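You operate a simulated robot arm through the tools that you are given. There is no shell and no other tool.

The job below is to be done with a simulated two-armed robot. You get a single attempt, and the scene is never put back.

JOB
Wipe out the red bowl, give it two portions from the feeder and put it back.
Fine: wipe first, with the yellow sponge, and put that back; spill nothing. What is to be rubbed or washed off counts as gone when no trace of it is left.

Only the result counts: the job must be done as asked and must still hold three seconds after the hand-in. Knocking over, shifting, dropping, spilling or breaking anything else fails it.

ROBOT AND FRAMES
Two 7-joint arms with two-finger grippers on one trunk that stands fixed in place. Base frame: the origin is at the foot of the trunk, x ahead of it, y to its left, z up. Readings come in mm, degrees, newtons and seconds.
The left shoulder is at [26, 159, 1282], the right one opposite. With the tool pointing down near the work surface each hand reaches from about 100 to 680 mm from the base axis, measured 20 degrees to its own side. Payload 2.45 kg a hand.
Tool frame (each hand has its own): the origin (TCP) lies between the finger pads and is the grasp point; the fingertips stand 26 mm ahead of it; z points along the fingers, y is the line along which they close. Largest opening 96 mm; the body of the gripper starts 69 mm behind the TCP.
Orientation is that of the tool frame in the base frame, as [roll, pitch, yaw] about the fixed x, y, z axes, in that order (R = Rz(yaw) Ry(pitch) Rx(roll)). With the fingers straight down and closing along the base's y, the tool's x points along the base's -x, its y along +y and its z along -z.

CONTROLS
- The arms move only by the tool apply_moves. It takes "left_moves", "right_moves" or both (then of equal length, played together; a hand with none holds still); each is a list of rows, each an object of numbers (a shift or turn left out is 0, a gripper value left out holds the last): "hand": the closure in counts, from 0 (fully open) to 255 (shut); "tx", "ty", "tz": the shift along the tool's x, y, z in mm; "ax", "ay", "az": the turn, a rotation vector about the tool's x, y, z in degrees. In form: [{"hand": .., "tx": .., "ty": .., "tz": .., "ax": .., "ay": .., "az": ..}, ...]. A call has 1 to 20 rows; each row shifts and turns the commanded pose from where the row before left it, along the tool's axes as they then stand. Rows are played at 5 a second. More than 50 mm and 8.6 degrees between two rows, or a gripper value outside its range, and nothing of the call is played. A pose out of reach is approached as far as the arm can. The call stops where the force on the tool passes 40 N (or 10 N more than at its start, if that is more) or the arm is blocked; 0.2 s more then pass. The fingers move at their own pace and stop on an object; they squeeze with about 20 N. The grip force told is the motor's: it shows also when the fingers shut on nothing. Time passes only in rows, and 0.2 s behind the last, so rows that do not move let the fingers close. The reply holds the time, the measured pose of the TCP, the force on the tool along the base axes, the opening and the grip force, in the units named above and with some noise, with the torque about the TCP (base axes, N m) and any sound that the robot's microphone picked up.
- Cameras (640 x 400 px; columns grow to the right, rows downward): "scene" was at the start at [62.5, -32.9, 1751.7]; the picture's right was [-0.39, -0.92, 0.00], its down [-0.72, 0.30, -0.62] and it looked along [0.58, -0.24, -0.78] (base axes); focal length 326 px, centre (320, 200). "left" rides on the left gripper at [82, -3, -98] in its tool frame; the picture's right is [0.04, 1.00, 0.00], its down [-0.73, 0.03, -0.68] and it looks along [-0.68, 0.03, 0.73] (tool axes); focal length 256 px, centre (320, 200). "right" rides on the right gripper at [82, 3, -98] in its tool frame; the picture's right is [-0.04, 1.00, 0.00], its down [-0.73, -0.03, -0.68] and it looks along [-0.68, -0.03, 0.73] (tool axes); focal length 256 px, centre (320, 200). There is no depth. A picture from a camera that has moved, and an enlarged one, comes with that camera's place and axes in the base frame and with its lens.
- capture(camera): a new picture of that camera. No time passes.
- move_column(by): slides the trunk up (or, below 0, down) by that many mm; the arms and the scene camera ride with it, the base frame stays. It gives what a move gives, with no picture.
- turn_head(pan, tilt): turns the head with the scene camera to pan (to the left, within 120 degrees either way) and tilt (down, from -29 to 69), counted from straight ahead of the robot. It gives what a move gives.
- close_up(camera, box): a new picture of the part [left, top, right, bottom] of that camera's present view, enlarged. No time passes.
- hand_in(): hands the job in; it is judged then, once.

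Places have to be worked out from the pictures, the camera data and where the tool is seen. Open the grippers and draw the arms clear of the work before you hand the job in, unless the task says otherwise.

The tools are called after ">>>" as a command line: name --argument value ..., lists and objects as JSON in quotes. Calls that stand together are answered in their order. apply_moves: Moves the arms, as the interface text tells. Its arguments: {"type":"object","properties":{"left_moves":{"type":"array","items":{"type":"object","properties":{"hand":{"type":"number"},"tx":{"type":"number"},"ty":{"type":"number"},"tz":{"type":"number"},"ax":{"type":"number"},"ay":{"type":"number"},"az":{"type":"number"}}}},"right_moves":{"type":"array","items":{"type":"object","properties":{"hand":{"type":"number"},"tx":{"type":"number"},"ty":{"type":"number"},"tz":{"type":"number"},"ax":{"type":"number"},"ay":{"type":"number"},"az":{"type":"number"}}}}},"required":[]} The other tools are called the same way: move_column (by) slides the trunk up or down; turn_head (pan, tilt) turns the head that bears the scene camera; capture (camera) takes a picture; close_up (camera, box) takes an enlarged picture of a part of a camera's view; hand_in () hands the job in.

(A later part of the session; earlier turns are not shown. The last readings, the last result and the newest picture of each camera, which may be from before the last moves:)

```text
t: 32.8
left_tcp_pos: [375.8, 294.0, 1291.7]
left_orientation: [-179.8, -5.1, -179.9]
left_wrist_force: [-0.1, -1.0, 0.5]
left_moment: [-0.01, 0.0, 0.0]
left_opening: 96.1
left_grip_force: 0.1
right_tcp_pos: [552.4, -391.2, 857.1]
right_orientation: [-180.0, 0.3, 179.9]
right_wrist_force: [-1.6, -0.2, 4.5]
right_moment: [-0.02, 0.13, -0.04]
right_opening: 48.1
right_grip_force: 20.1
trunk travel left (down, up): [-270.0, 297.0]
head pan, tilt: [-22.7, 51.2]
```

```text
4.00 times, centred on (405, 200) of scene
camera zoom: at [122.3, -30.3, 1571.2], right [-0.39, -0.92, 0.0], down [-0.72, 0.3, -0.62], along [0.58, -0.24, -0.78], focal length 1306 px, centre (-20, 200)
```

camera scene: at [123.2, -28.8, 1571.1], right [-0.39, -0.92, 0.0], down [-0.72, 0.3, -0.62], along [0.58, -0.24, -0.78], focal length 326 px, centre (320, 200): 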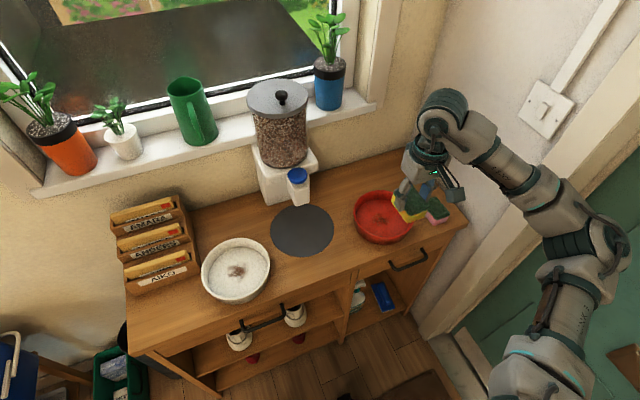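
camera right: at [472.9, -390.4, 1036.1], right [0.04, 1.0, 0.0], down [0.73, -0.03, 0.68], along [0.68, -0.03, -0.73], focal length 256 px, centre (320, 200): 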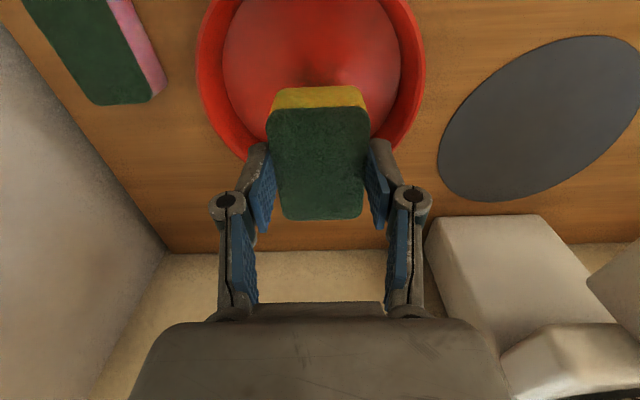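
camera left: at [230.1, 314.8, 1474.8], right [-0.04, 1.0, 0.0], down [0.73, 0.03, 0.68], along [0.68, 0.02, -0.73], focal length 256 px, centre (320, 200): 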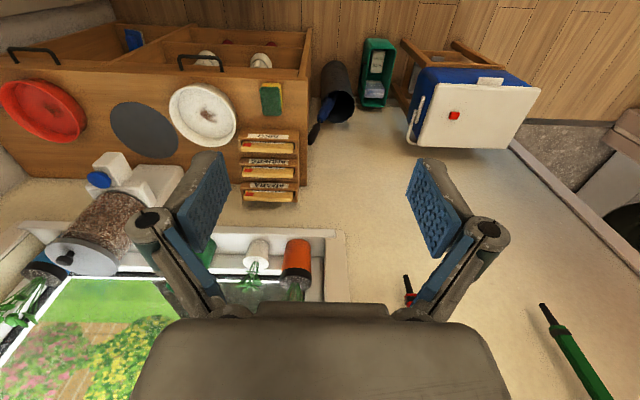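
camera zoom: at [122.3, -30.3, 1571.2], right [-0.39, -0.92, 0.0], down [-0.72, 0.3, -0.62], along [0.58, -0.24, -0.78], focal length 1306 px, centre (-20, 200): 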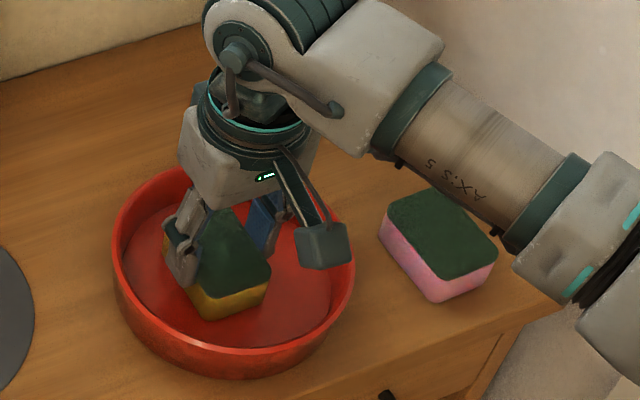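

The bowl still stands in place. Now strokes with sideways offsets to cover the stain's edges.

>>> apply_moves --right_moves '[{"ty": 6}, {"ty": 6}, {"tx": -8}, {"tx": 10}, {"tx": 10}, {"tx": -10}, {"tx": -10}, {"tx": 8}, {"ty": -8}, {"ty": -8}, {"ty": -8}, {"tx": -8}, {"tx": 10}, {"tx": 10}, {"tx": -10}, {"tx": -10}, {"tx": 8}, {"ty": 6}, {"ty": 6}]'

>>> apply_moves --right_moves '[{"ty": 7}, {"ty": 7}, {"ty": -7}, {"ty": -7}, {"ty": -7}, {"ty": -7}, {"ty": 7}, {"ty": 7}, {"tx": -7, "ty": 7}, {"tx": 7, "ty": 7}, {"tx": 7, "ty": -7}, {"tx": 7, "ty": -7}, {"tx": -7, "ty": -7}, {"tx": -7, "ty": -7}, {"tx": -7, "ty": 7}, {"tx": 7, "ty": 7}]'

>>> close_up --camera "scene" --box '[340, 150, 470, 250]'

```text
t: 36.8
left_tcp_pos: [377.1, 293.1, 1291.1]
left_orientation: [-179.9, -5.1, -180.0]
left_wrist_force: [0.0, -0.7, -0.6]
left_moment: [0.0, -0.01, -0.01]
left_opening: 96.2
left_grip_force: 0.0
right_tcp_pos: [551.7, -391.9, 857.2]
right_orientation: [179.9, 0.3, 179.7]
right_wrist_force: [0.4, -4.4, 5.7]
right_moment: [-0.14, -0.06, 0.01]
right_opening: 48.1
right_grip_force: 19.9
trunk travel left (down, up): [-270.0, 297.0]
head pan, tilt: [-22.7, 51.2]
```

```text
t: 40.2
left_tcp_pos: [376.5, 293.9, 1291.0]
left_orientation: [-179.9, -5.0, -179.9]
left_wrist_force: [0.4, 0.4, -0.1]
left_moment: [0.05, 0.0, 0.02]
left_opening: 96.0
left_grip_force: 0.1
right_tcp_pos: [553.3, -389.3, 858.3]
right_orientation: [179.8, 0.1, 179.9]
right_wrist_force: [0.9, 0.3, 0.7]
right_moment: [0.03, 0.02, 0.0]
right_opening: 48.2
right_grip_force: 20.1
trunk travel left (down, up): [-270.0, 297.0]
head pan, tilt: [-22.7, 51.2]
```

```text
4.00 times, centred on (405, 200) of scene
camera zoom: at [123.8, -31.4, 1571.0], right [-0.39, -0.92, 0.0], down [-0.72, 0.3, -0.62], along [0.58, -0.24, -0.78], focal length 1306 px, centre (-20, 200)
```

zoom: 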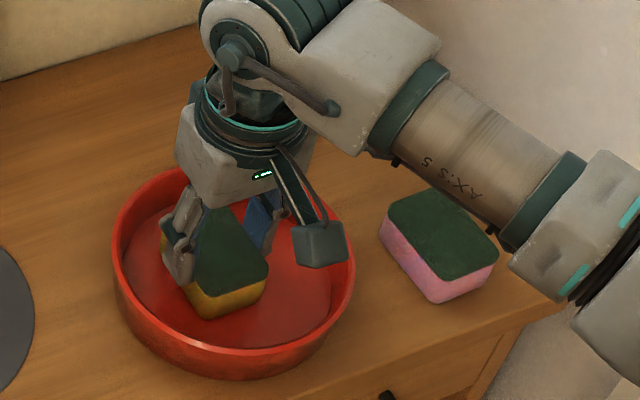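

I raise the sponge back to the reference height and inspect whether the stain is gone.

>>> apply_moves --right_moves '[{"tz": -10}, {"tz": -20}, {"tz": -25}, {"tz": -25}, {"tx": 30}, {"tx": 35}, {"tx": 35}, {"tx": 0}, {"tx": 0}]'

>>> close_up --camera "scene" --box '[340, 150, 470, 250]'

>>> capture --camera "right"

```text
t: 42.2
left_tcp_pos: [376.0, 295.3, 1292.4]
left_orientation: [-179.9, -5.1, -179.8]
left_wrist_force: [-0.6, -0.2, 0.9]
left_moment: [-0.02, 0.0, 0.02]
left_opening: 96.3
left_grip_force: 0.1
right_tcp_pos: [454.1, -389.4, 939.3]
right_orientation: [-179.9, 0.1, 179.9]
right_wrist_force: [-0.9, -0.3, -0.4]
right_moment: [0.01, -0.01, 0.0]
right_opening: 48.2
right_grip_force: 20.3
trunk travel left (down, up): [-270.0, 297.0]
head pan, tilt: [-22.7, 51.2]
```

```text
4.00 times, centred on (405, 200) of scene
camera zoom: at [123.2, -31.3, 1571.0], right [-0.39, -0.92, 0.0], down [-0.72, 0.3, -0.62], along [0.58, -0.24, -0.78], focal length 1306 px, centre (-20, 200)
```

zoom: 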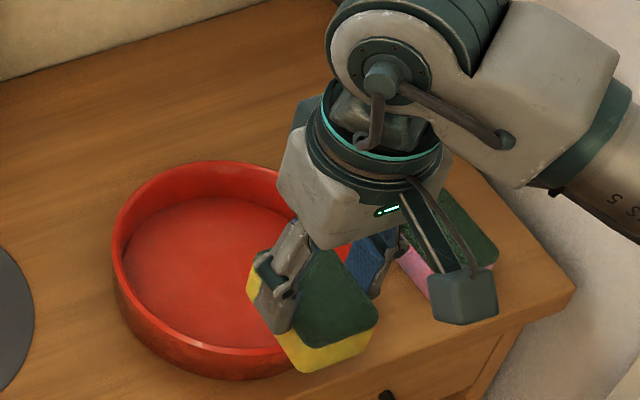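

```text
taken
camera right: at [373.0, -387.5, 1037.4], right [0.04, 1.0, 0.0], down [0.73, -0.03, 0.68], along [0.68, -0.03, -0.73], focal length 256 px, centre (320, 200)
```

right: 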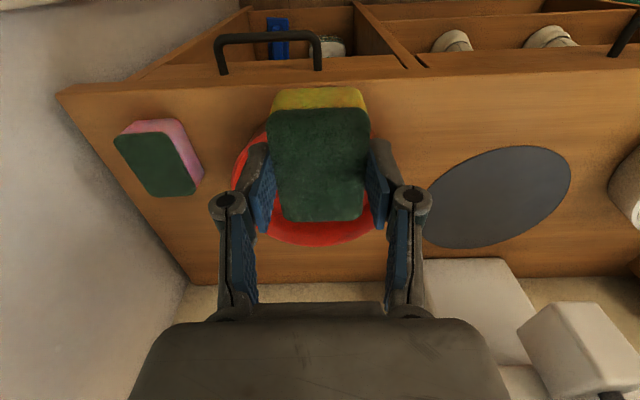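

The stain seems gone where visible. I move the hand aside (up and to the left, short of the feeder) to see the whole bowl.

>>> apply_moves --right_moves '[{"tz": -40}, {"tz": -40}, {"tz": -20, "ty": 40}, {"ty": 45}, {"ty": 45}, {"ty": 45}, {"ty": 0}, {"ty": 0}]'

>>> close_up --camera "scene" --box '[350, 185, 420, 250]'

>>> close_up --camera "right" --box '[60, 60, 260, 260]'

>>> capture --camera "scene"

```text
t: 44.0
left_tcp_pos: [375.3, 294.4, 1292.2]
left_orientation: [-179.9, -5.0, -179.9]
left_wrist_force: [0.3, 0.3, 0.3]
left_moment: [0.04, -0.01, -0.04]
left_opening: 96.0
left_grip_force: 0.0
right_tcp_pos: [452.0, -218.5, 1036.6]
right_orientation: [180.0, 0.2, 179.9]
right_wrist_force: [1.0, -0.1, 0.8]
right_moment: [0.02, 0.01, 0.0]
right_opening: 48.5
right_grip_force: 19.6
trunk travel left (down, up): [-270.0, 297.0]
head pan, tilt: [-22.7, 51.2]
```

```text
6.15 times, centred on (385, 218) of scene
camera zoom: at [123.6, -31.0, 1571.0], right [-0.39, -0.92, 0.0], down [-0.72, 0.3, -0.62], along [0.58, -0.24, -0.78], focal length 2010 px, centre (-80, 92)
```

zoom: 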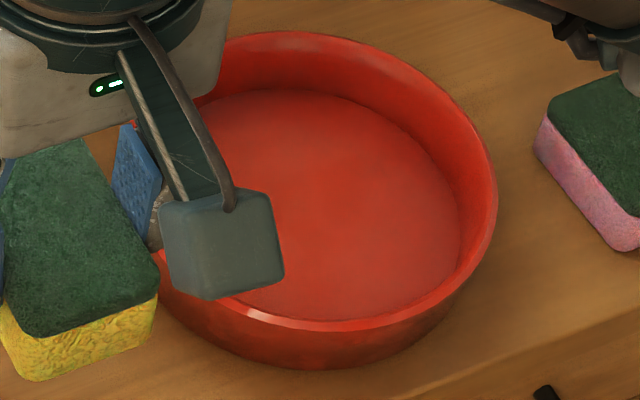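

```text
2.00 times, centred on (160, 160) of right
camera zoom: at [370.9, -215.4, 1135.4], right [0.04, 1.0, 0.0], down [0.73, -0.03, 0.68], along [0.68, -0.03, -0.73], focal length 512 px, centre (640, 280)
```

zoom: 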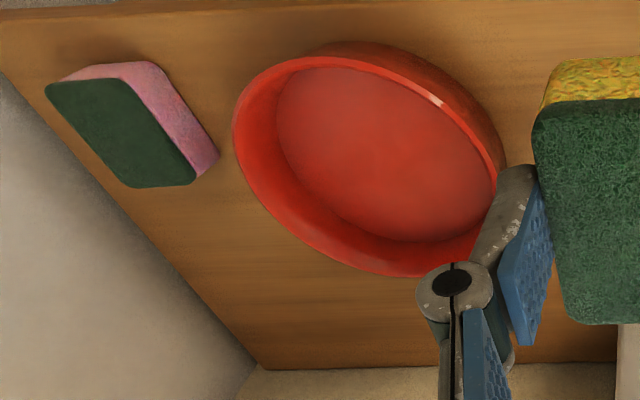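

```text
taken
camera scene: at [123.6, -31.0, 1571.0], right [-0.39, -0.92, 0.0], down [-0.72, 0.3, -0.62], along [0.58, -0.24, -0.78], focal length 326 px, centre (320, 200)
```

scene: 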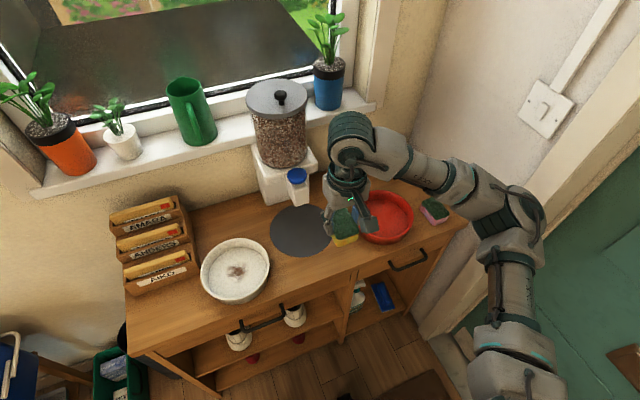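

No stain is obvious, but I want a fully clear look. I move the hand further left and zoom in again.

>>> apply_moves --right_moves '[{"ty": 40}, {"ty": 45}, {"ty": 45}, {"ty": 0}, {"ty": 0}]'

>>> close_up --camera "scene" --box '[350, 185, 420, 250]'

>>> close_up --camera "right" --box '[0, 80, 160, 220]'

```text
t: 45.2
left_tcp_pos: [376.0, 292.8, 1292.5]
left_orientation: [-180.0, -5.2, -179.8]
left_wrist_force: [0.1, 0.1, 0.1]
left_moment: [-0.01, -0.01, 0.0]
left_opening: 96.1
left_grip_force: 0.0
right_tcp_pos: [454.7, -89.6, 1039.4]
right_orientation: [179.8, 0.2, 179.9]
right_wrist_force: [0.7, 0.5, 0.0]
right_moment: [-0.02, 0.04, 0.01]
right_opening: 48.2
right_grip_force: 20.4
trunk travel left (down, up): [-270.0, 297.0]
head pan, tilt: [-22.7, 51.2]
```

```text
6.15 times, centred on (385, 218) of scene
camera zoom: at [124.0, -32.6, 1571.0], right [-0.39, -0.92, 0.0], down [-0.72, 0.3, -0.62], along [0.58, -0.24, -0.78], focal length 2010 px, centre (-80, 92)
```

zoom: 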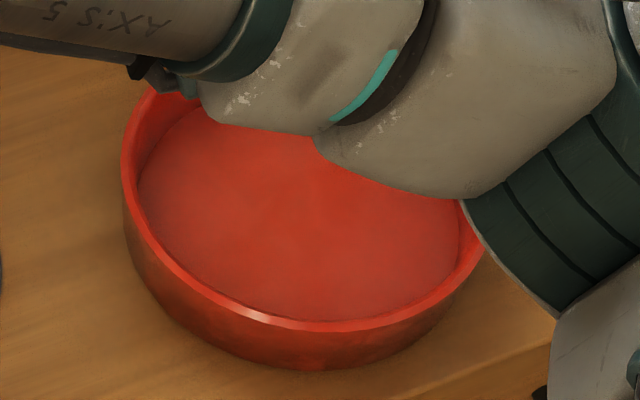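

```text
2.86 times, centred on (80, 150) of right
camera zoom: at [372.3, -87.3, 1138.4], right [0.04, 1.0, 0.0], down [0.73, -0.03, 0.68], along [0.68, -0.03, -0.73], focal length 731 px, centre (1006, 343)
```

zoom: 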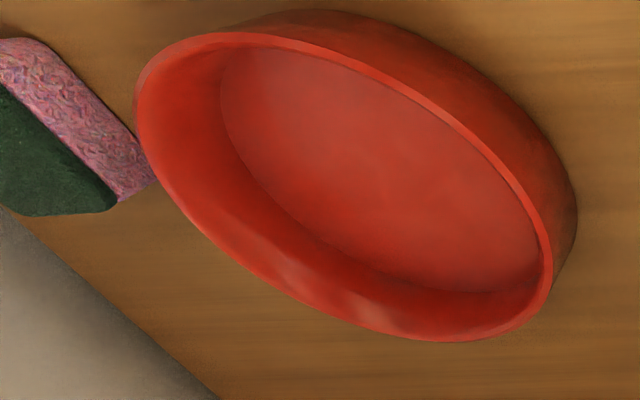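

Floor looks uniformly red. One more strong zoom exactly at the former stain position to be sure no trace is left.

>>> close_up --camera "scene" --box '[362, 204, 402, 234]'

>>> close_up --camera "right" --box '[30, 95, 110, 180]'

```text
13.33 times, centred on (382, 219) of scene
camera zoom: at [124.0, -32.6, 1571.0], right [-0.39, -0.92, 0.0], down [-0.72, 0.3, -0.62], along [0.58, -0.24, -0.78], focal length 4354 px, centre (-507, -53)
```

zoom: 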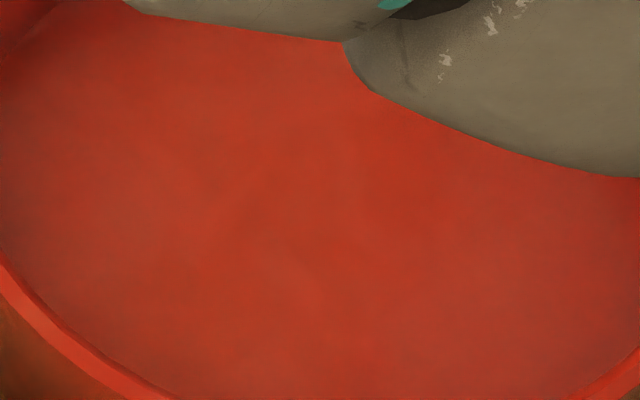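

```text
4.71 times, centred on (70, 138) of right
camera zoom: at [372.3, -87.3, 1138.4], right [0.04, 1.0, 0.0], down [0.73, -0.03, 0.68], along [0.68, -0.03, -0.73], focal length 1205 px, centre (1496, 494)
```

zoom: 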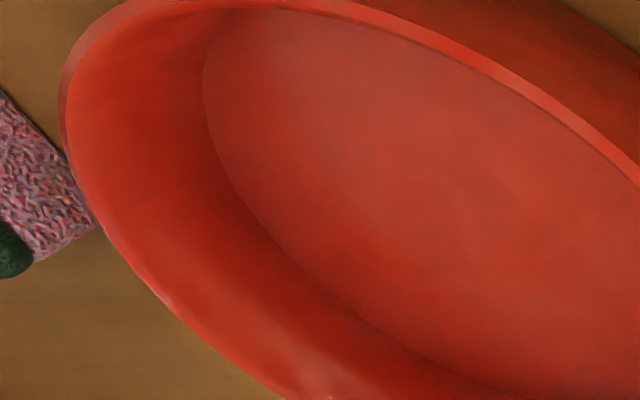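

The floor looks clean, but faint residues are hard to exclude in this rendering, so I'll do a second light wiping pass for safety. Moving back over the bowl.

>>> apply_moves --right_moves '[{"ty": -45}, {"ty": -45}, {"ty": -45}, {"ty": -45}, {"ty": -45}, {"ty": -45}, {"ty": -32}, {"tx": -32}, {"tx": -33}, {"tx": -30}, {"tz": 30}, {"tz": 30}, {"tz": 40}, {"tz": 0}, {"tz": 0}]'

>>> close_up --camera "scene" --box '[340, 150, 470, 250]'

```text
t: 48.4
left_tcp_pos: [376.4, 294.8, 1291.6]
left_orientation: [-180.0, -5.2, -179.9]
left_wrist_force: [0.4, -0.8, -0.8]
left_moment: [0.0, 0.0, 0.01]
left_opening: 96.1
left_grip_force: 0.1
right_tcp_pos: [549.4, -389.5, 935.2]
right_orientation: [-180.0, 0.1, 180.0]
right_wrist_force: [0.5, -0.6, -0.9]
right_moment: [-0.02, -0.04, 0.01]
right_opening: 48.4
right_grip_force: 20.0
trunk travel left (down, up): [-270.0, 297.0]
head pan, tilt: [-22.7, 51.2]
```

```text
4.00 times, centred on (405, 200) of scene
camera zoom: at [123.8, -30.7, 1571.0], right [-0.39, -0.92, 0.0], down [-0.72, 0.3, -0.62], along [0.58, -0.24, -0.78], focal length 1306 px, centre (-20, 200)
```

zoom: 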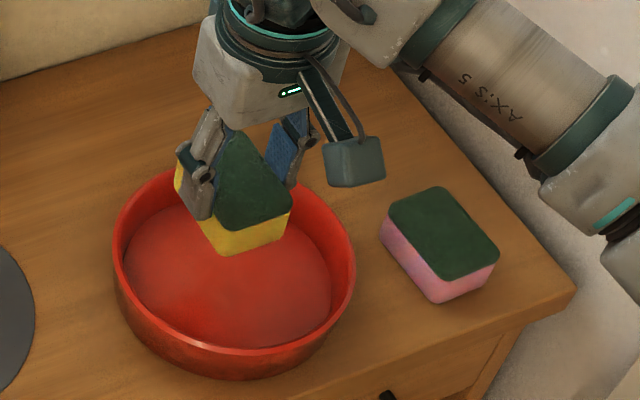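

The bowl hasn't shifted against the reference. I go down for the second pass.

>>> apply_moves --right_moves '[{"tz": 20}, {"tz": 20}, {"tz": 15}, {"tz": 12}, {"tz": 7}, {"tz": 0}, {"tz": 0}]'

>>> apply_moves --right_moves '[{"tz": 2}, {"tz": 2}, {"tz": 0}]'

```text
t: 50.0
left_tcp_pos: [376.4, 294.1, 1292.5]
left_orientation: [-179.8, -5.2, -179.8]
left_wrist_force: [-0.7, 0.5, 0.0]
left_moment: [0.02, -0.01, 0.0]
left_opening: 96.2
left_grip_force: 0.1
right_tcp_pos: [550.1, -388.7, 864.7]
right_orientation: [-180.0, 0.0, 179.9]
right_wrist_force: [-0.4, 0.0, -0.9]
right_moment: [-0.01, 0.01, 0.01]
right_opening: 48.4
right_grip_force: 20.0
trunk travel left (down, up): [-270.0, 297.0]
head pan, tilt: [-22.7, 51.2]
```

```text
t: 50.8
left_tcp_pos: [376.1, 293.8, 1291.5]
left_orientation: [-179.9, -5.1, -179.8]
left_wrist_force: [-0.4, 0.4, 0.1]
left_moment: [-0.02, -0.01, 0.01]
left_opening: 95.9
left_grip_force: 0.0
right_tcp_pos: [548.7, -388.8, 858.6]
right_orientation: [-179.9, 0.2, 179.9]
right_wrist_force: [-0.2, -0.5, -0.7]
right_moment: [-0.03, 0.0, 0.02]
right_opening: 48.3
right_grip_force: 19.7
trunk travel left (down, up): [-270.0, 297.0]
head pan, tilt: [-22.7, 51.2]
```

>>> apply_moves --right_moves '[{"tz": 1.5}, {"tz": 0}, {"tz": 0}]'

```text
t: 51.6
left_tcp_pos: [376.6, 293.4, 1292.0]
left_orientation: [-179.9, -5.2, -179.9]
left_wrist_force: [-0.5, -0.3, -0.8]
left_moment: [0.01, 0.02, 0.01]
left_opening: 96.0
left_grip_force: 0.0
right_tcp_pos: [547.9, -389.2, 857.0]
right_orientation: [180.0, 0.1, 179.9]
right_wrist_force: [0.0, -0.1, 1.7]
right_moment: [0.01, 0.02, -0.01]
right_opening: 47.9
right_grip_force: 19.7
trunk travel left (down, up): [-270.0, 297.0]
head pan, tilt: [-22.7, 51.2]
```

Light contact (1.7 N). I add 1.2 mm and run a raster of strokes over the former stain area.

>>> apply_moves --right_moves '[{"tz": 1.2, "tx": -5, "ty": -4}, {"tx": -8}, {"tx": -6}, {"tx": 8.5}, {"tx": 8.5}, {"tx": 8.5}, {"tx": 8.5}, {"tx": -8}, {"tx": -8}, {"tx": -4, "ty": 6}, {"ty": 6}, {"tx": -8}, {"tx": 9}, {"tx": 9}, {"tx": -9}, {"tx": -9}, {"tx": 8}]'

>>> apply_moves --right_moves '[{"ty": -8}, {"ty": -8}, {"ty": -8}, {"tx": -8}, {"tx": 9}, {"tx": 9}, {"tx": -9}, {"tx": -9}, {"tx": 8}, {"ty": 6}, {"ty": 6}, {"ty": 7}, {"ty": 7}, {"ty": -7}, {"ty": -7}, {"ty": -7}, {"ty": -7}, {"ty": 7}, {"ty": 7}]'

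```text
t: 55.2
left_tcp_pos: [375.8, 294.5, 1290.6]
left_orientation: [-179.9, -5.1, -179.8]
left_wrist_force: [0.0, 0.3, 0.0]
left_moment: [-0.02, 0.01, 0.01]
left_opening: 96.2
left_grip_force: 0.0
right_tcp_pos: [551.4, -380.9, 857.4]
right_orientation: [180.0, 0.1, 179.9]
right_wrist_force: [5.5, -0.7, 6.1]
right_moment: [0.0, -0.13, 0.01]
right_opening: 48.3
right_grip_force: 19.9
trunk travel left (down, up): [-270.0, 297.0]
head pan, tilt: [-22.7, 51.2]
```

```text
t: 59.2
left_tcp_pos: [376.5, 292.6, 1292.7]
left_orientation: [-179.9, -5.1, -179.9]
left_wrist_force: [-1.6, -0.2, 0.7]
left_moment: [0.0, 0.01, -0.02]
left_opening: 96.1
left_grip_force: 0.0
right_tcp_pos: [551.5, -394.9, 857.2]
right_orientation: [180.0, 0.2, 179.8]
right_wrist_force: [0.3, -2.9, 3.3]
right_moment: [0.12, 0.03, 0.01]
right_opening: 48.1
right_grip_force: 19.8
trunk travel left (down, up): [-270.0, 297.0]
head pan, tilt: [-22.7, 51.2]
```

The second pass ran with 3–6 N of contact. I lift out, back off to the left and inspect the bowl from the hand camera on the way.

>>> apply_moves --right_moves '[{"tz": -10}, {"tz": -20}, {"tz": -25}, {"tz": -25}, {"tz": 0}, {"tz": 0}]'

>>> close_up --camera "scene" --box '[340, 150, 470, 250]'

```text
t: 60.6
left_tcp_pos: [376.2, 294.9, 1291.2]
left_orientation: [-179.9, -5.2, -180.0]
left_wrist_force: [0.9, -0.4, 0.4]
left_moment: [-0.01, 0.03, 0.01]
left_opening: 95.9
left_grip_force: 0.0
right_tcp_pos: [553.1, -393.5, 935.1]
right_orientation: [-179.9, 0.1, 179.8]
right_wrist_force: [-0.6, 0.0, -0.5]
right_moment: [0.03, -0.02, 0.0]
right_opening: 48.2
right_grip_force: 20.5
trunk travel left (down, up): [-270.0, 297.0]
head pan, tilt: [-22.7, 51.2]
```

```text
4.00 times, centred on (405, 200) of scene
camera zoom: at [124.0, -31.3, 1571.0], right [-0.39, -0.92, 0.0], down [-0.72, 0.3, -0.62], along [0.58, -0.24, -0.78], focal length 1306 px, centre (-20, 200)
```

zoom: 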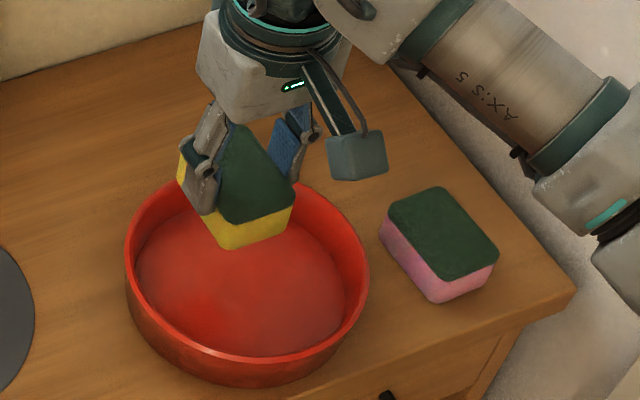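

The second pass nudged the bowl about 10 mm toward the robot and right (not touching the pink sponge); I'll restore the original spot at the end using the reference view. Next I return the sponge: up, back, and left.

>>> apply_moves --right_moves '[{"tz": -35}, {"tz": -35}, {"tz": -35}, {"tx": 35}, {"tx": 35}, {"tx": 33}, {"ty": 40}, {"ty": 45}, {"ty": 45}, {"ty": 45}, {"ty": 45}, {"ty": 45}, {"ty": 0}, {"ty": 0}]'

>>> close_up --camera "scene" --box '[350, 185, 420, 250]'

>>> close_up --camera "right" --box '[0, 80, 160, 220]'

```text
t: 63.6
left_tcp_pos: [375.5, 294.5, 1291.5]
left_orientation: [-179.9, -5.1, -180.0]
left_wrist_force: [-0.3, -0.5, 0.5]
left_moment: [0.02, -0.03, 0.01]
left_opening: 95.9
left_grip_force: 0.1
right_tcp_pos: [444.9, -128.1, 1042.9]
right_orientation: [-180.0, 0.1, 179.9]
right_wrist_force: [-0.3, -0.8, 0.3]
right_moment: [0.02, 0.0, -0.01]
right_opening: 48.2
right_grip_force: 20.0
trunk travel left (down, up): [-270.0, 297.0]
head pan, tilt: [-22.7, 51.2]
```

```text
6.15 times, centred on (385, 218) of scene
camera zoom: at [123.9, -30.7, 1571.0], right [-0.39, -0.92, 0.0], down [-0.72, 0.3, -0.62], along [0.58, -0.24, -0.78], focal length 2010 px, centre (-80, 92)
```

zoom: 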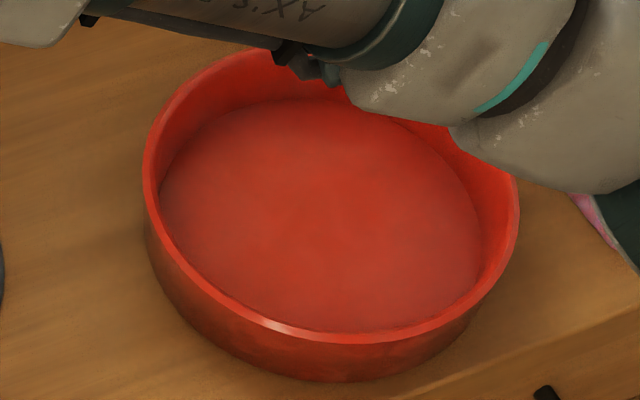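

```text
2.86 times, centred on (80, 150) of right
camera zoom: at [364.4, -125.0, 1141.3], right [0.04, 1.0, 0.0], down [0.73, -0.03, 0.68], along [0.68, -0.03, -0.73], focal length 731 px, centre (1006, 343)
```

zoom: 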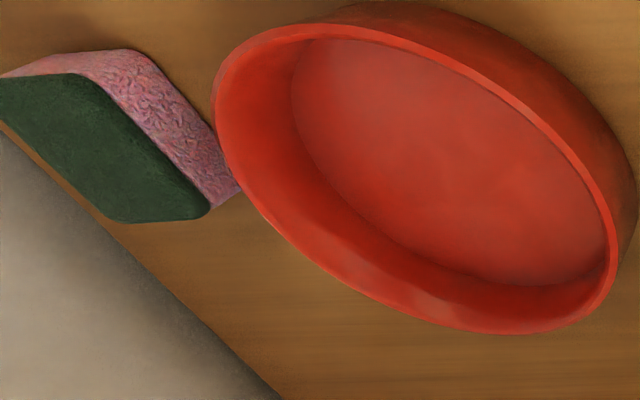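

The bowl is spotless now. I carry the sponge on to above its original place.

>>> apply_moves --right_moves '[{"ty": 45}, {"ty": 45}, {"ty": 45}, {"ty": 45}, {"ty": 45}, {"ty": 45}, {"ty": 45}, {"ty": 12}, {"tx": -23}, {"tx": -22.5}, {"tz": 40}, {"tz": 40}, {"tz": 40}, {"tz": 0}, {"tz": 0}, {"tz": 0}]'

>>> capture --camera "right"

>>> capture --camera "scene"

```text
t: 67.0
left_tcp_pos: [376.3, 297.6, 1291.1]
left_orientation: [-179.8, -5.2, -179.9]
left_wrist_force: [0.4, -0.3, -0.2]
left_moment: [0.01, 0.02, -0.04]
left_opening: 95.9
left_grip_force: 0.0
right_tcp_pos: [494.6, 204.7, 920.4]
right_orientation: [-179.9, 0.1, 180.0]
right_wrist_force: [-0.1, -0.6, 0.0]
right_moment: [0.02, -0.01, 0.0]
right_opening: 48.1
right_grip_force: 20.6
trunk travel left (down, up): [-270.0, 297.0]
head pan, tilt: [-22.7, 51.2]
```

```text
taken
camera right: at [414.8, 207.2, 1018.9], right [0.04, 1.0, 0.0], down [0.73, -0.03, 0.68], along [0.68, -0.03, -0.73], focal length 256 px, centre (320, 200)
```

right: 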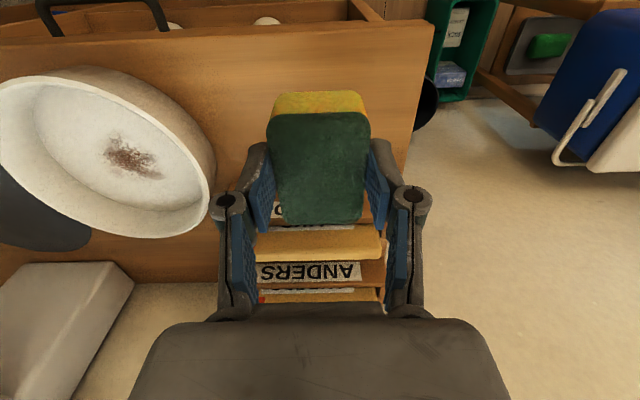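

```text
taken
camera scene: at [124.3, -24.6, 1571.1], right [-0.39, -0.92, 0.0], down [-0.72, 0.3, -0.62], along [0.57, -0.24, -0.78], focal length 326 px, centre (320, 200)
```

scene: 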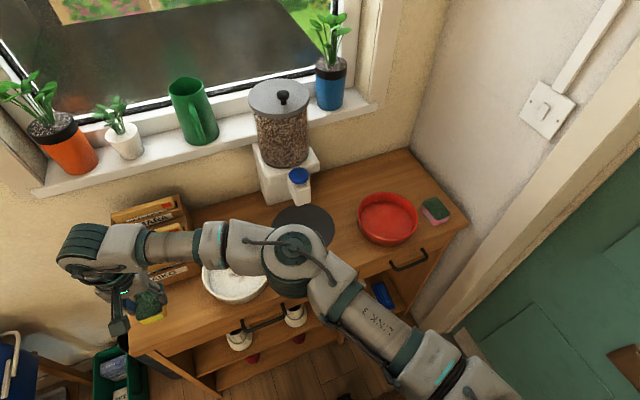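

I'm 4 mm / 5.5 mm off the pick-up pose; I correct while descending to z ≈ 862.

>>> apply_moves --right_moves '[{"tx": 4, "ty": -5.5}, {"tz": 20}, {"tz": 20}, {"tz": 18}, {"tz": 0}, {"tz": 0}, {"tz": 0}]'

>>> capture --camera "right"

```text
t: 68.6
left_tcp_pos: [376.6, 296.1, 1291.2]
left_orientation: [-179.7, -5.2, -179.9]
left_wrist_force: [-0.5, 0.6, -0.6]
left_moment: [0.02, -0.01, 0.0]
left_opening: 96.0
left_grip_force: 0.1
right_tcp_pos: [493.2, 195.7, 863.1]
right_orientation: [-179.9, 0.2, -180.0]
right_wrist_force: [-0.5, 0.3, 0.0]
right_moment: [0.0, 0.0, -0.01]
right_opening: 47.8
right_grip_force: 20.2
trunk travel left (down, up): [-270.0, 297.0]
head pan, tilt: [-22.7, 51.2]
```

```text
taken
camera right: at [412.6, 198.6, 961.6], right [0.04, 1.0, 0.0], down [0.73, -0.03, 0.68], along [0.68, -0.03, -0.73], focal length 256 px, centre (320, 200)
```

right: 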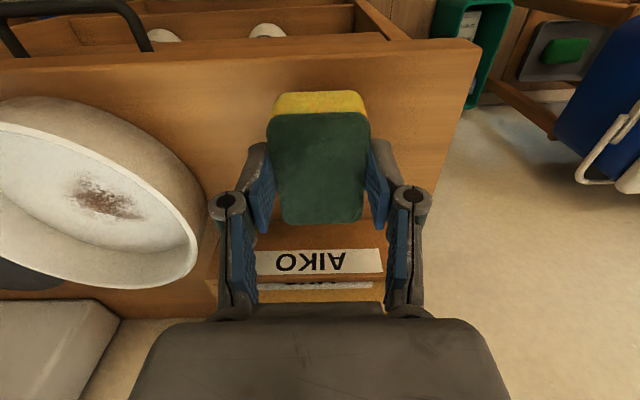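

Nearly there. I shift the last 3–4 mm and lower onto the counter, checking the contact force.

>>> apply_moves --right_moves '[{"tx": 4, "ty": 3}, {"tz": 6}, {"tz": 5}, {"tz": 0}, {"tz": 0}]'

>>> apply_moves --right_moves '[{"tz": 2}, {"tz": 0}, {"tz": 0}]'

```text
t: 69.8
left_tcp_pos: [375.6, 296.2, 1291.7]
left_orientation: [-179.7, -5.1, -180.0]
left_wrist_force: [-0.8, -0.7, 0.7]
left_moment: [-0.02, 0.01, -0.04]
left_opening: 96.2
left_grip_force: 0.1
right_tcp_pos: [488.6, 199.4, 853.2]
right_orientation: [-179.9, -0.1, 179.9]
right_wrist_force: [-0.5, -0.6, 0.3]
right_moment: [0.0, 0.0, 0.0]
right_opening: 48.1
right_grip_force: 20.1
trunk travel left (down, up): [-270.0, 297.0]
head pan, tilt: [-22.7, 51.2]
```

```text
t: 70.6
left_tcp_pos: [376.3, 295.7, 1292.1]
left_orientation: [-179.9, -5.2, -180.0]
left_wrist_force: [0.3, 0.4, 0.4]
left_moment: [0.02, 0.0, -0.02]
left_opening: 95.9
left_grip_force: 0.0
right_tcp_pos: [487.4, 199.6, 851.0]
right_orientation: [-179.9, 0.0, 179.9]
right_wrist_force: [-0.2, 0.0, 0.2]
right_moment: [0.0, 0.01, -0.01]
right_opening: 48.1
right_grip_force: 20.2
trunk travel left (down, up): [-270.0, 297.0]
head pan, tilt: [-22.7, 51.2]
```

>>> apply_moves --right_moves '[{"tz": 2}, {"tz": 0}, {"tz": 0}]'

```text
t: 71.4
left_tcp_pos: [376.4, 297.0, 1291.4]
left_orientation: [-179.7, -5.2, -179.9]
left_wrist_force: [0.7, -0.1, 0.7]
left_moment: [-0.02, 0.02, 0.0]
left_opening: 96.1
left_grip_force: 0.1
right_tcp_pos: [489.0, 199.7, 850.2]
right_orientation: [-179.8, 0.0, 179.9]
right_wrist_force: [0.8, -0.4, -0.6]
right_moment: [-0.03, -0.01, 0.02]
right_opening: 48.2
right_grip_force: 20.3
trunk travel left (down, up): [-270.0, 297.0]
head pan, tilt: [-22.7, 51.2]
```

No contact yet at about 849–850; two more small steps down.

>>> apply_moves --right_moves '[{"tz": 1.5}, {"tz": 0}, {"tz": 0}]'

>>> apply_moves --right_moves '[{"tz": 1}, {"tz": 0}, {"tz": 0}]'

```text
t: 72.2
left_tcp_pos: [376.8, 296.5, 1291.0]
left_orientation: [-179.8, -5.2, -179.9]
left_wrist_force: [0.5, -0.2, 0.5]
left_moment: [0.0, -0.01, -0.02]
left_opening: 96.2
left_grip_force: 0.0
right_tcp_pos: [488.3, 198.2, 847.3]
right_orientation: [-179.9, 0.2, 180.0]
right_wrist_force: [0.2, -0.2, -0.3]
right_moment: [-0.01, -0.02, -0.01]
right_opening: 48.0
right_grip_force: 19.6
trunk travel left (down, up): [-270.0, 297.0]
head pan, tilt: [-22.7, 51.2]
```

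```text
t: 73.0
left_tcp_pos: [374.9, 295.7, 1291.1]
left_orientation: [-179.8, -5.1, -179.9]
left_wrist_force: [-0.2, -0.6, -0.8]
left_moment: [0.02, 0.0, 0.01]
left_opening: 95.9
left_grip_force: 0.1
right_tcp_pos: [487.0, 198.1, 845.9]
right_orientation: [180.0, 0.1, 180.0]
right_wrist_force: [1.1, 1.1, 6.3]
right_moment: [0.07, -0.06, -0.03]
right_opening: 48.1
right_grip_force: 19.8
trunk travel left (down, up): [-270.0, 297.0]
head pan, tilt: [-22.7, 51.2]
```

Contact (6 N): the sponge stands on the counter at its old place. I open the fingers and retreat straight up.

>>> apply_moves --right_moves '[{"tz": -0.5}, {"hand": 0}, {"hand": 0}, {"hand": 0}, {"hand": 0}, {"tz": -15}, {"tz": -25}, {"tz": -30}, {"tz": 0}, {"tz": 0}]'

>>> capture --camera "right"

>>> close_up --camera "scene" --box '[80, 210, 220, 350]'

```text
t: 75.2
left_tcp_pos: [376.3, 297.4, 1291.7]
left_orientation: [-179.8, -5.2, -179.9]
left_wrist_force: [-0.3, 1.1, -0.4]
left_moment: [0.01, -0.07, 0.02]
left_opening: 96.0
left_grip_force: 0.1
right_tcp_pos: [484.4, 199.7, 917.5]
right_orientation: [-179.8, 0.1, 179.9]
right_wrist_force: [0.5, -0.7, 0.7]
right_moment: [-0.02, -0.02, 0.02]
right_opening: 95.8
right_grip_force: 0.0
trunk travel left (down, up): [-270.0, 297.0]
head pan, tilt: [-22.7, 51.2]
```

```text
taken
camera right: at [403.9, 202.2, 1016.3], right [0.04, 1.0, 0.0], down [0.73, -0.03, 0.68], along [0.68, -0.03, -0.73], focal length 256 px, centre (320, 200)
```

right: 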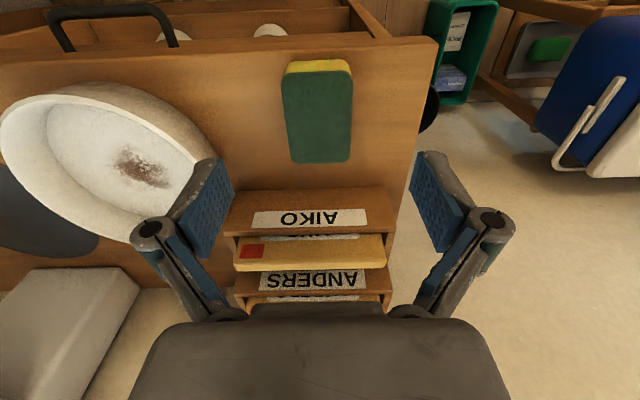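

```text
2.86 times, centred on (150, 280) of scene
camera zoom: at [124.2, -25.5, 1571.0], right [-0.39, -0.92, 0.0], down [-0.72, 0.3, -0.62], along [0.57, -0.24, -0.78], focal length 933 px, centre (806, -29)
```

zoom: 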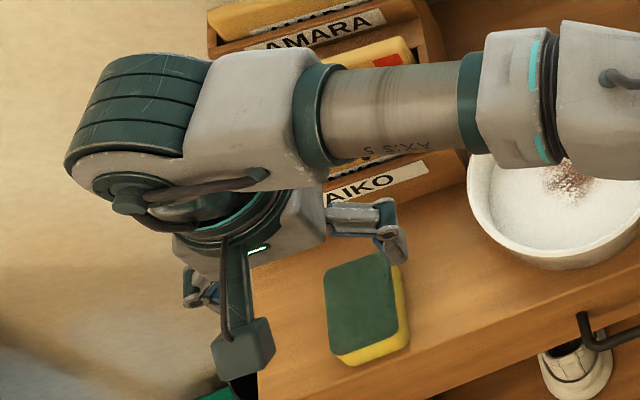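

The sponge is back in its place (matching the earlier picture within a mm or two). Now I bring the right hand back across to in front of the red bowl for the grasp.

>>> apply_moves --right_moves '[{"tz": -40}, {"tz": -40}, {"tz": -40}, {"tx": 20, "ty": -20}, {"tx": 20, "ty": -40}, {"ty": -45}, {"ty": -45}, {"ty": -45}, {"ty": -45}, {"ty": -45}, {"ty": -45}, {"ty": -45}, {"ty": -45}, {"ty": -45}, {"ty": -45}, {"ty": -45}, {"ty": -30}, {"ty": 0}, {"ty": 0}]'

>>> capture --camera "right"

>>> capture --camera "scene"

```text
t: 79.2
left_tcp_pos: [376.8, 293.6, 1291.3]
left_orientation: [-180.0, -5.2, -179.9]
left_wrist_force: [0.1, 0.6, -0.2]
left_moment: [0.0, -0.02, 0.02]
left_opening: 95.9
left_grip_force: 0.0
right_tcp_pos: [445.0, -387.4, 1037.8]
right_orientation: [179.9, 0.0, 179.9]
right_wrist_force: [0.5, -0.3, -0.1]
right_moment: [0.0, 0.04, 0.02]
right_opening: 95.8
right_grip_force: 0.1
trunk travel left (down, up): [-270.0, 297.0]
head pan, tilt: [-22.7, 51.2]
```

```text
taken
camera right: at [364.4, -384.7, 1136.7], right [0.04, 1.0, 0.0], down [0.73, -0.03, 0.68], along [0.68, -0.03, -0.73], focal length 256 px, centre (320, 200)
```

right: 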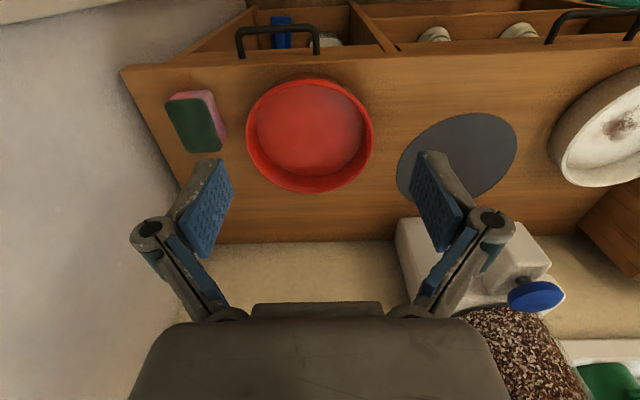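

```text
taken
camera scene: at [123.3, -31.2, 1571.0], right [-0.39, -0.92, 0.0], down [-0.72, 0.3, -0.62], along [0.58, -0.24, -0.78], focal length 326 px, centre (320, 200)
```

scene: 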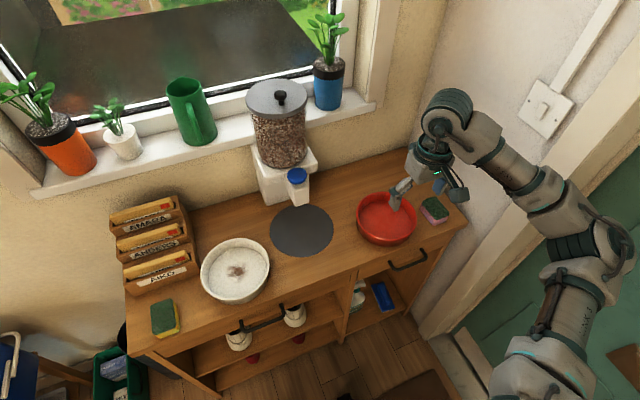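

The bowl is fully visible between the fingers. I zoom in to fit its rim precisely, and also the feeder spout/button.

>>> close_up --camera "right" --box '[230, 65, 390, 205]'

>>> close_up --camera "right" --box '[390, 100, 600, 340]'

>>> close_up --camera "scene" --box '[240, 140, 350, 270]'

```text
2.86 times, centred on (310, 135) of right
camera zoom: at [364.4, -384.7, 1136.7], right [0.04, 1.0, 0.0], down [0.73, -0.03, 0.68], along [0.68, -0.03, -0.73], focal length 731 px, centre (349, 386)
```

zoom: 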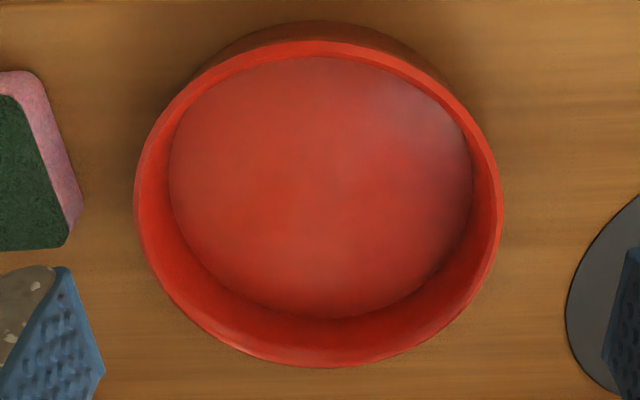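

```text
1.67 times, centred on (495, 220) of right
camera zoom: at [364.4, -384.7, 1136.7], right [0.04, 1.0, 0.0], down [0.73, -0.03, 0.68], along [0.68, -0.03, -0.73], focal length 427 px, centre (28, 167)
```

zoom: 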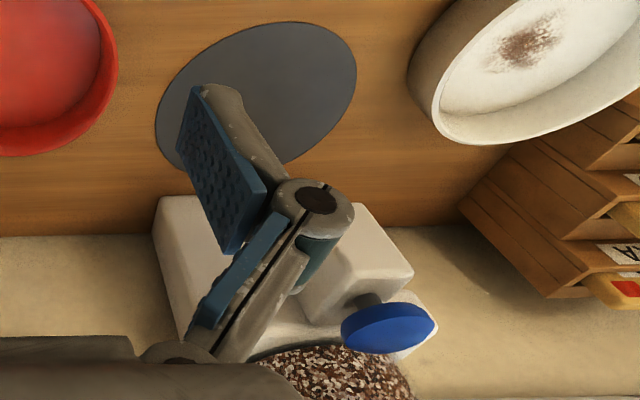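

```text
3.08 times, centred on (295, 205) of scene
camera zoom: at [123.3, -31.2, 1571.0], right [-0.39, -0.92, 0.0], down [-0.72, 0.3, -0.62], along [0.58, -0.24, -0.78], focal length 1005 px, centre (397, 185)
```

zoom: 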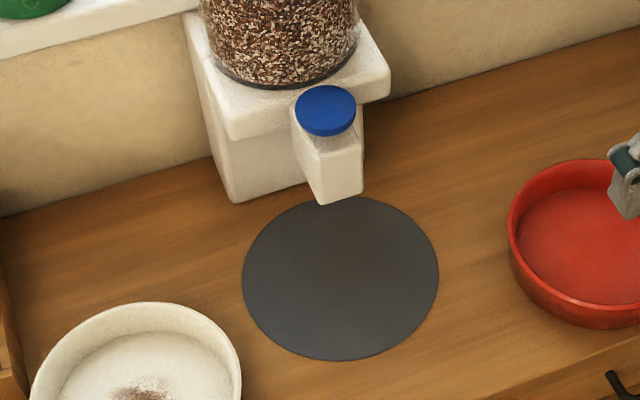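

By fitting both views: bowl now centred near (540, -403), outer radius ≈ 82, rim z ≈ 845, inner floor ≈ 821; the spout's front is at x ≈ 593, underside z ≈ 947, mat centre (610, -180). I'll pinch the bowl's near rim, so I turn the hand 90° to close along x.

>>> apply_moves --right_moves '[{"az": 8.2}, {"az": 8.2}, {"az": 8.2}, {"az": 8.2}, {"az": 8.2}, {"az": 8.2}, {"az": 8.2}, {"az": 8.2}, {"az": 8.2}, {"az": 8.2}, {"az": 8}, {"az": 0}]'

>>> capture --camera "scene"

>>> capture --camera "right"

```text
t: 81.8
left_tcp_pos: [376.2, 294.1, 1291.8]
left_orientation: [-180.0, -5.3, -179.9]
left_wrist_force: [-0.2, -0.1, 0.0]
left_moment: [0.04, -0.02, -0.03]
left_opening: 95.9
left_grip_force: 0.1
right_tcp_pos: [446.3, -388.9, 1035.9]
right_orientation: [179.9, 0.0, 89.7]
right_wrist_force: [0.5, 0.8, 0.8]
right_moment: [0.0, 0.01, -0.02]
right_opening: 96.2
right_grip_force: 0.1
trunk travel left (down, up): [-270.0, 297.0]
head pan, tilt: [-22.7, 51.2]
```

```text
taken
camera scene: at [123.3, -31.6, 1571.0], right [-0.39, -0.92, 0.0], down [-0.72, 0.3, -0.62], along [0.58, -0.24, -0.78], focal length 326 px, centre (320, 200)
```

scene: 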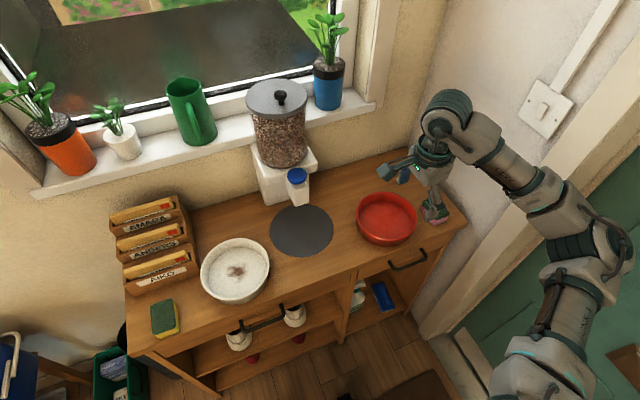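

```text
taken
camera right: at [450.4, -307.4, 1134.8], right [1.0, -0.04, 0.0], down [-0.03, -0.73, 0.68], along [-0.03, -0.68, -0.73], focal length 256 px, centre (320, 200)
```

right: 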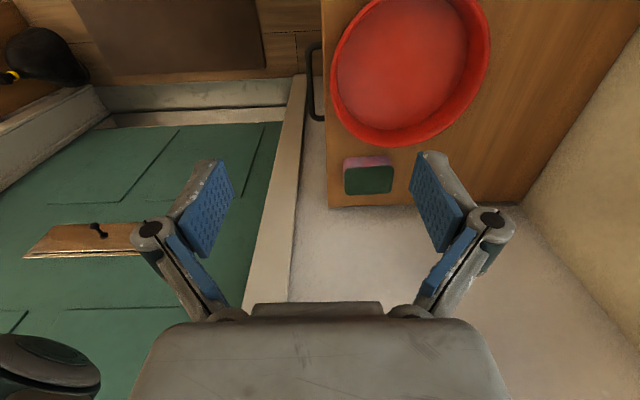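

The hand is turned (closing along x) and this view confirms the bowl's near rim at x ≈ 458, y ≈ -403. I partly close the fingers and descend to just above the rim.

>>> apply_moves --right_moves '[{"hand": 120, "ty": 7, "tx": -7}, {"ty": 7, "tx": -7, "hand": 120}, {"tz": 30, "hand": 120}, {"tz": 30}, {"tz": 30}, {"tz": 30}, {"tz": 12}, {"tz": 0}, {"tz": 0}]'

>>> capture --camera "right"

>>> close_up --camera "scene" --box '[340, 150, 470, 250]'

```text
t: 83.8
left_tcp_pos: [375.2, 293.6, 1292.8]
left_orientation: [-180.0, -5.1, -179.9]
left_wrist_force: [0.1, -0.7, -0.8]
left_moment: [0.0, 0.03, -0.01]
left_opening: 96.0
left_grip_force: 0.0
right_tcp_pos: [460.6, -403.7, 904.2]
right_orientation: [179.9, -0.2, 89.9]
right_wrist_force: [0.6, 0.2, 0.1]
right_moment: [-0.01, 0.0, 0.01]
right_opening: 50.8
right_grip_force: 0.0
trunk travel left (down, up): [-270.0, 297.0]
head pan, tilt: [-22.7, 51.2]
```

```text
taken
camera right: at [465.2, -322.7, 1003.0], right [1.0, -0.04, 0.0], down [-0.03, -0.73, 0.68], along [-0.03, -0.68, -0.73], focal length 256 px, centre (320, 200)
```

right: 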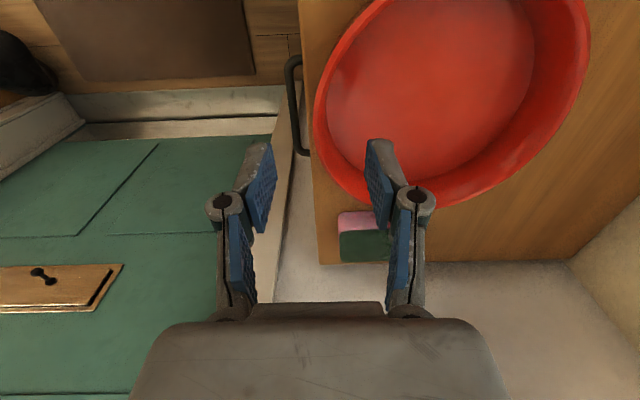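

```text
4.00 times, centred on (405, 200) of scene
camera zoom: at [123.4, -31.8, 1571.0], right [-0.39, -0.92, 0.0], down [-0.72, 0.3, -0.62], along [0.58, -0.24, -0.78], focal length 1306 px, centre (-20, 200)
```

zoom: 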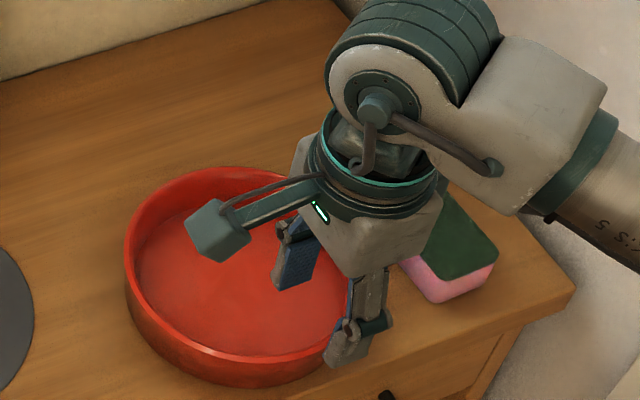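

The fingers straddle the near rim as planned. I go down until the tips are a few mm above the bowl floor.

>>> apply_moves --right_moves '[{"tz": 15}, {"tz": 15}, {"tz": 12}, {"tz": 8}, {"tz": 0}, {"tz": 0}]'

>>> close_up --camera "scene" --box '[340, 150, 470, 250]'

>>> capture --camera "right"

```text
t: 85.2
left_tcp_pos: [376.1, 292.9, 1292.7]
left_orientation: [-180.0, -5.2, -179.9]
left_wrist_force: [-1.1, 0.7, 0.5]
left_moment: [0.0, 0.01, -0.02]
left_opening: 95.8
left_grip_force: 0.2
right_tcp_pos: [463.0, -401.6, 853.8]
right_orientation: [179.9, 0.1, 89.9]
right_wrist_force: [-0.3, 0.6, -0.4]
right_moment: [-0.03, 0.0, -0.02]
right_opening: 50.5
right_grip_force: 0.0
trunk travel left (down, up): [-270.0, 297.0]
head pan, tilt: [-22.7, 51.2]
```

```text
4.00 times, centred on (405, 200) of scene
camera zoom: at [123.3, -31.7, 1571.0], right [-0.39, -0.92, 0.0], down [-0.72, 0.3, -0.62], along [0.58, -0.24, -0.78], focal length 1306 px, centre (-20, 200)
```

zoom: 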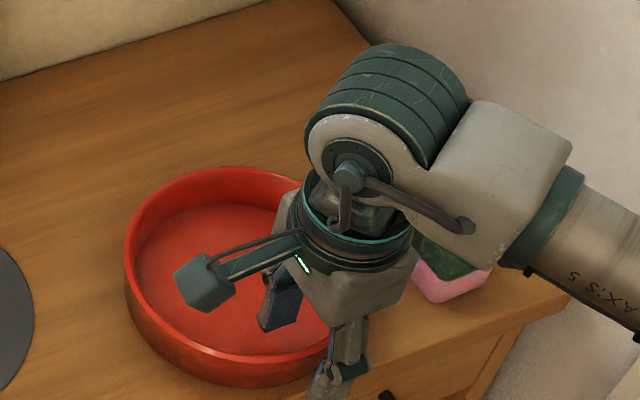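

```text
taken
camera right: at [465.5, -322.3, 953.8], right [1.0, -0.04, 0.0], down [-0.03, -0.73, 0.68], along [-0.03, -0.68, -0.73], focal length 256 px, centre (320, 200)
```

right: 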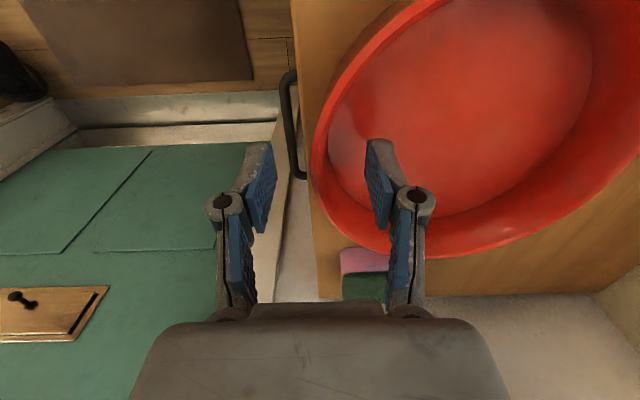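

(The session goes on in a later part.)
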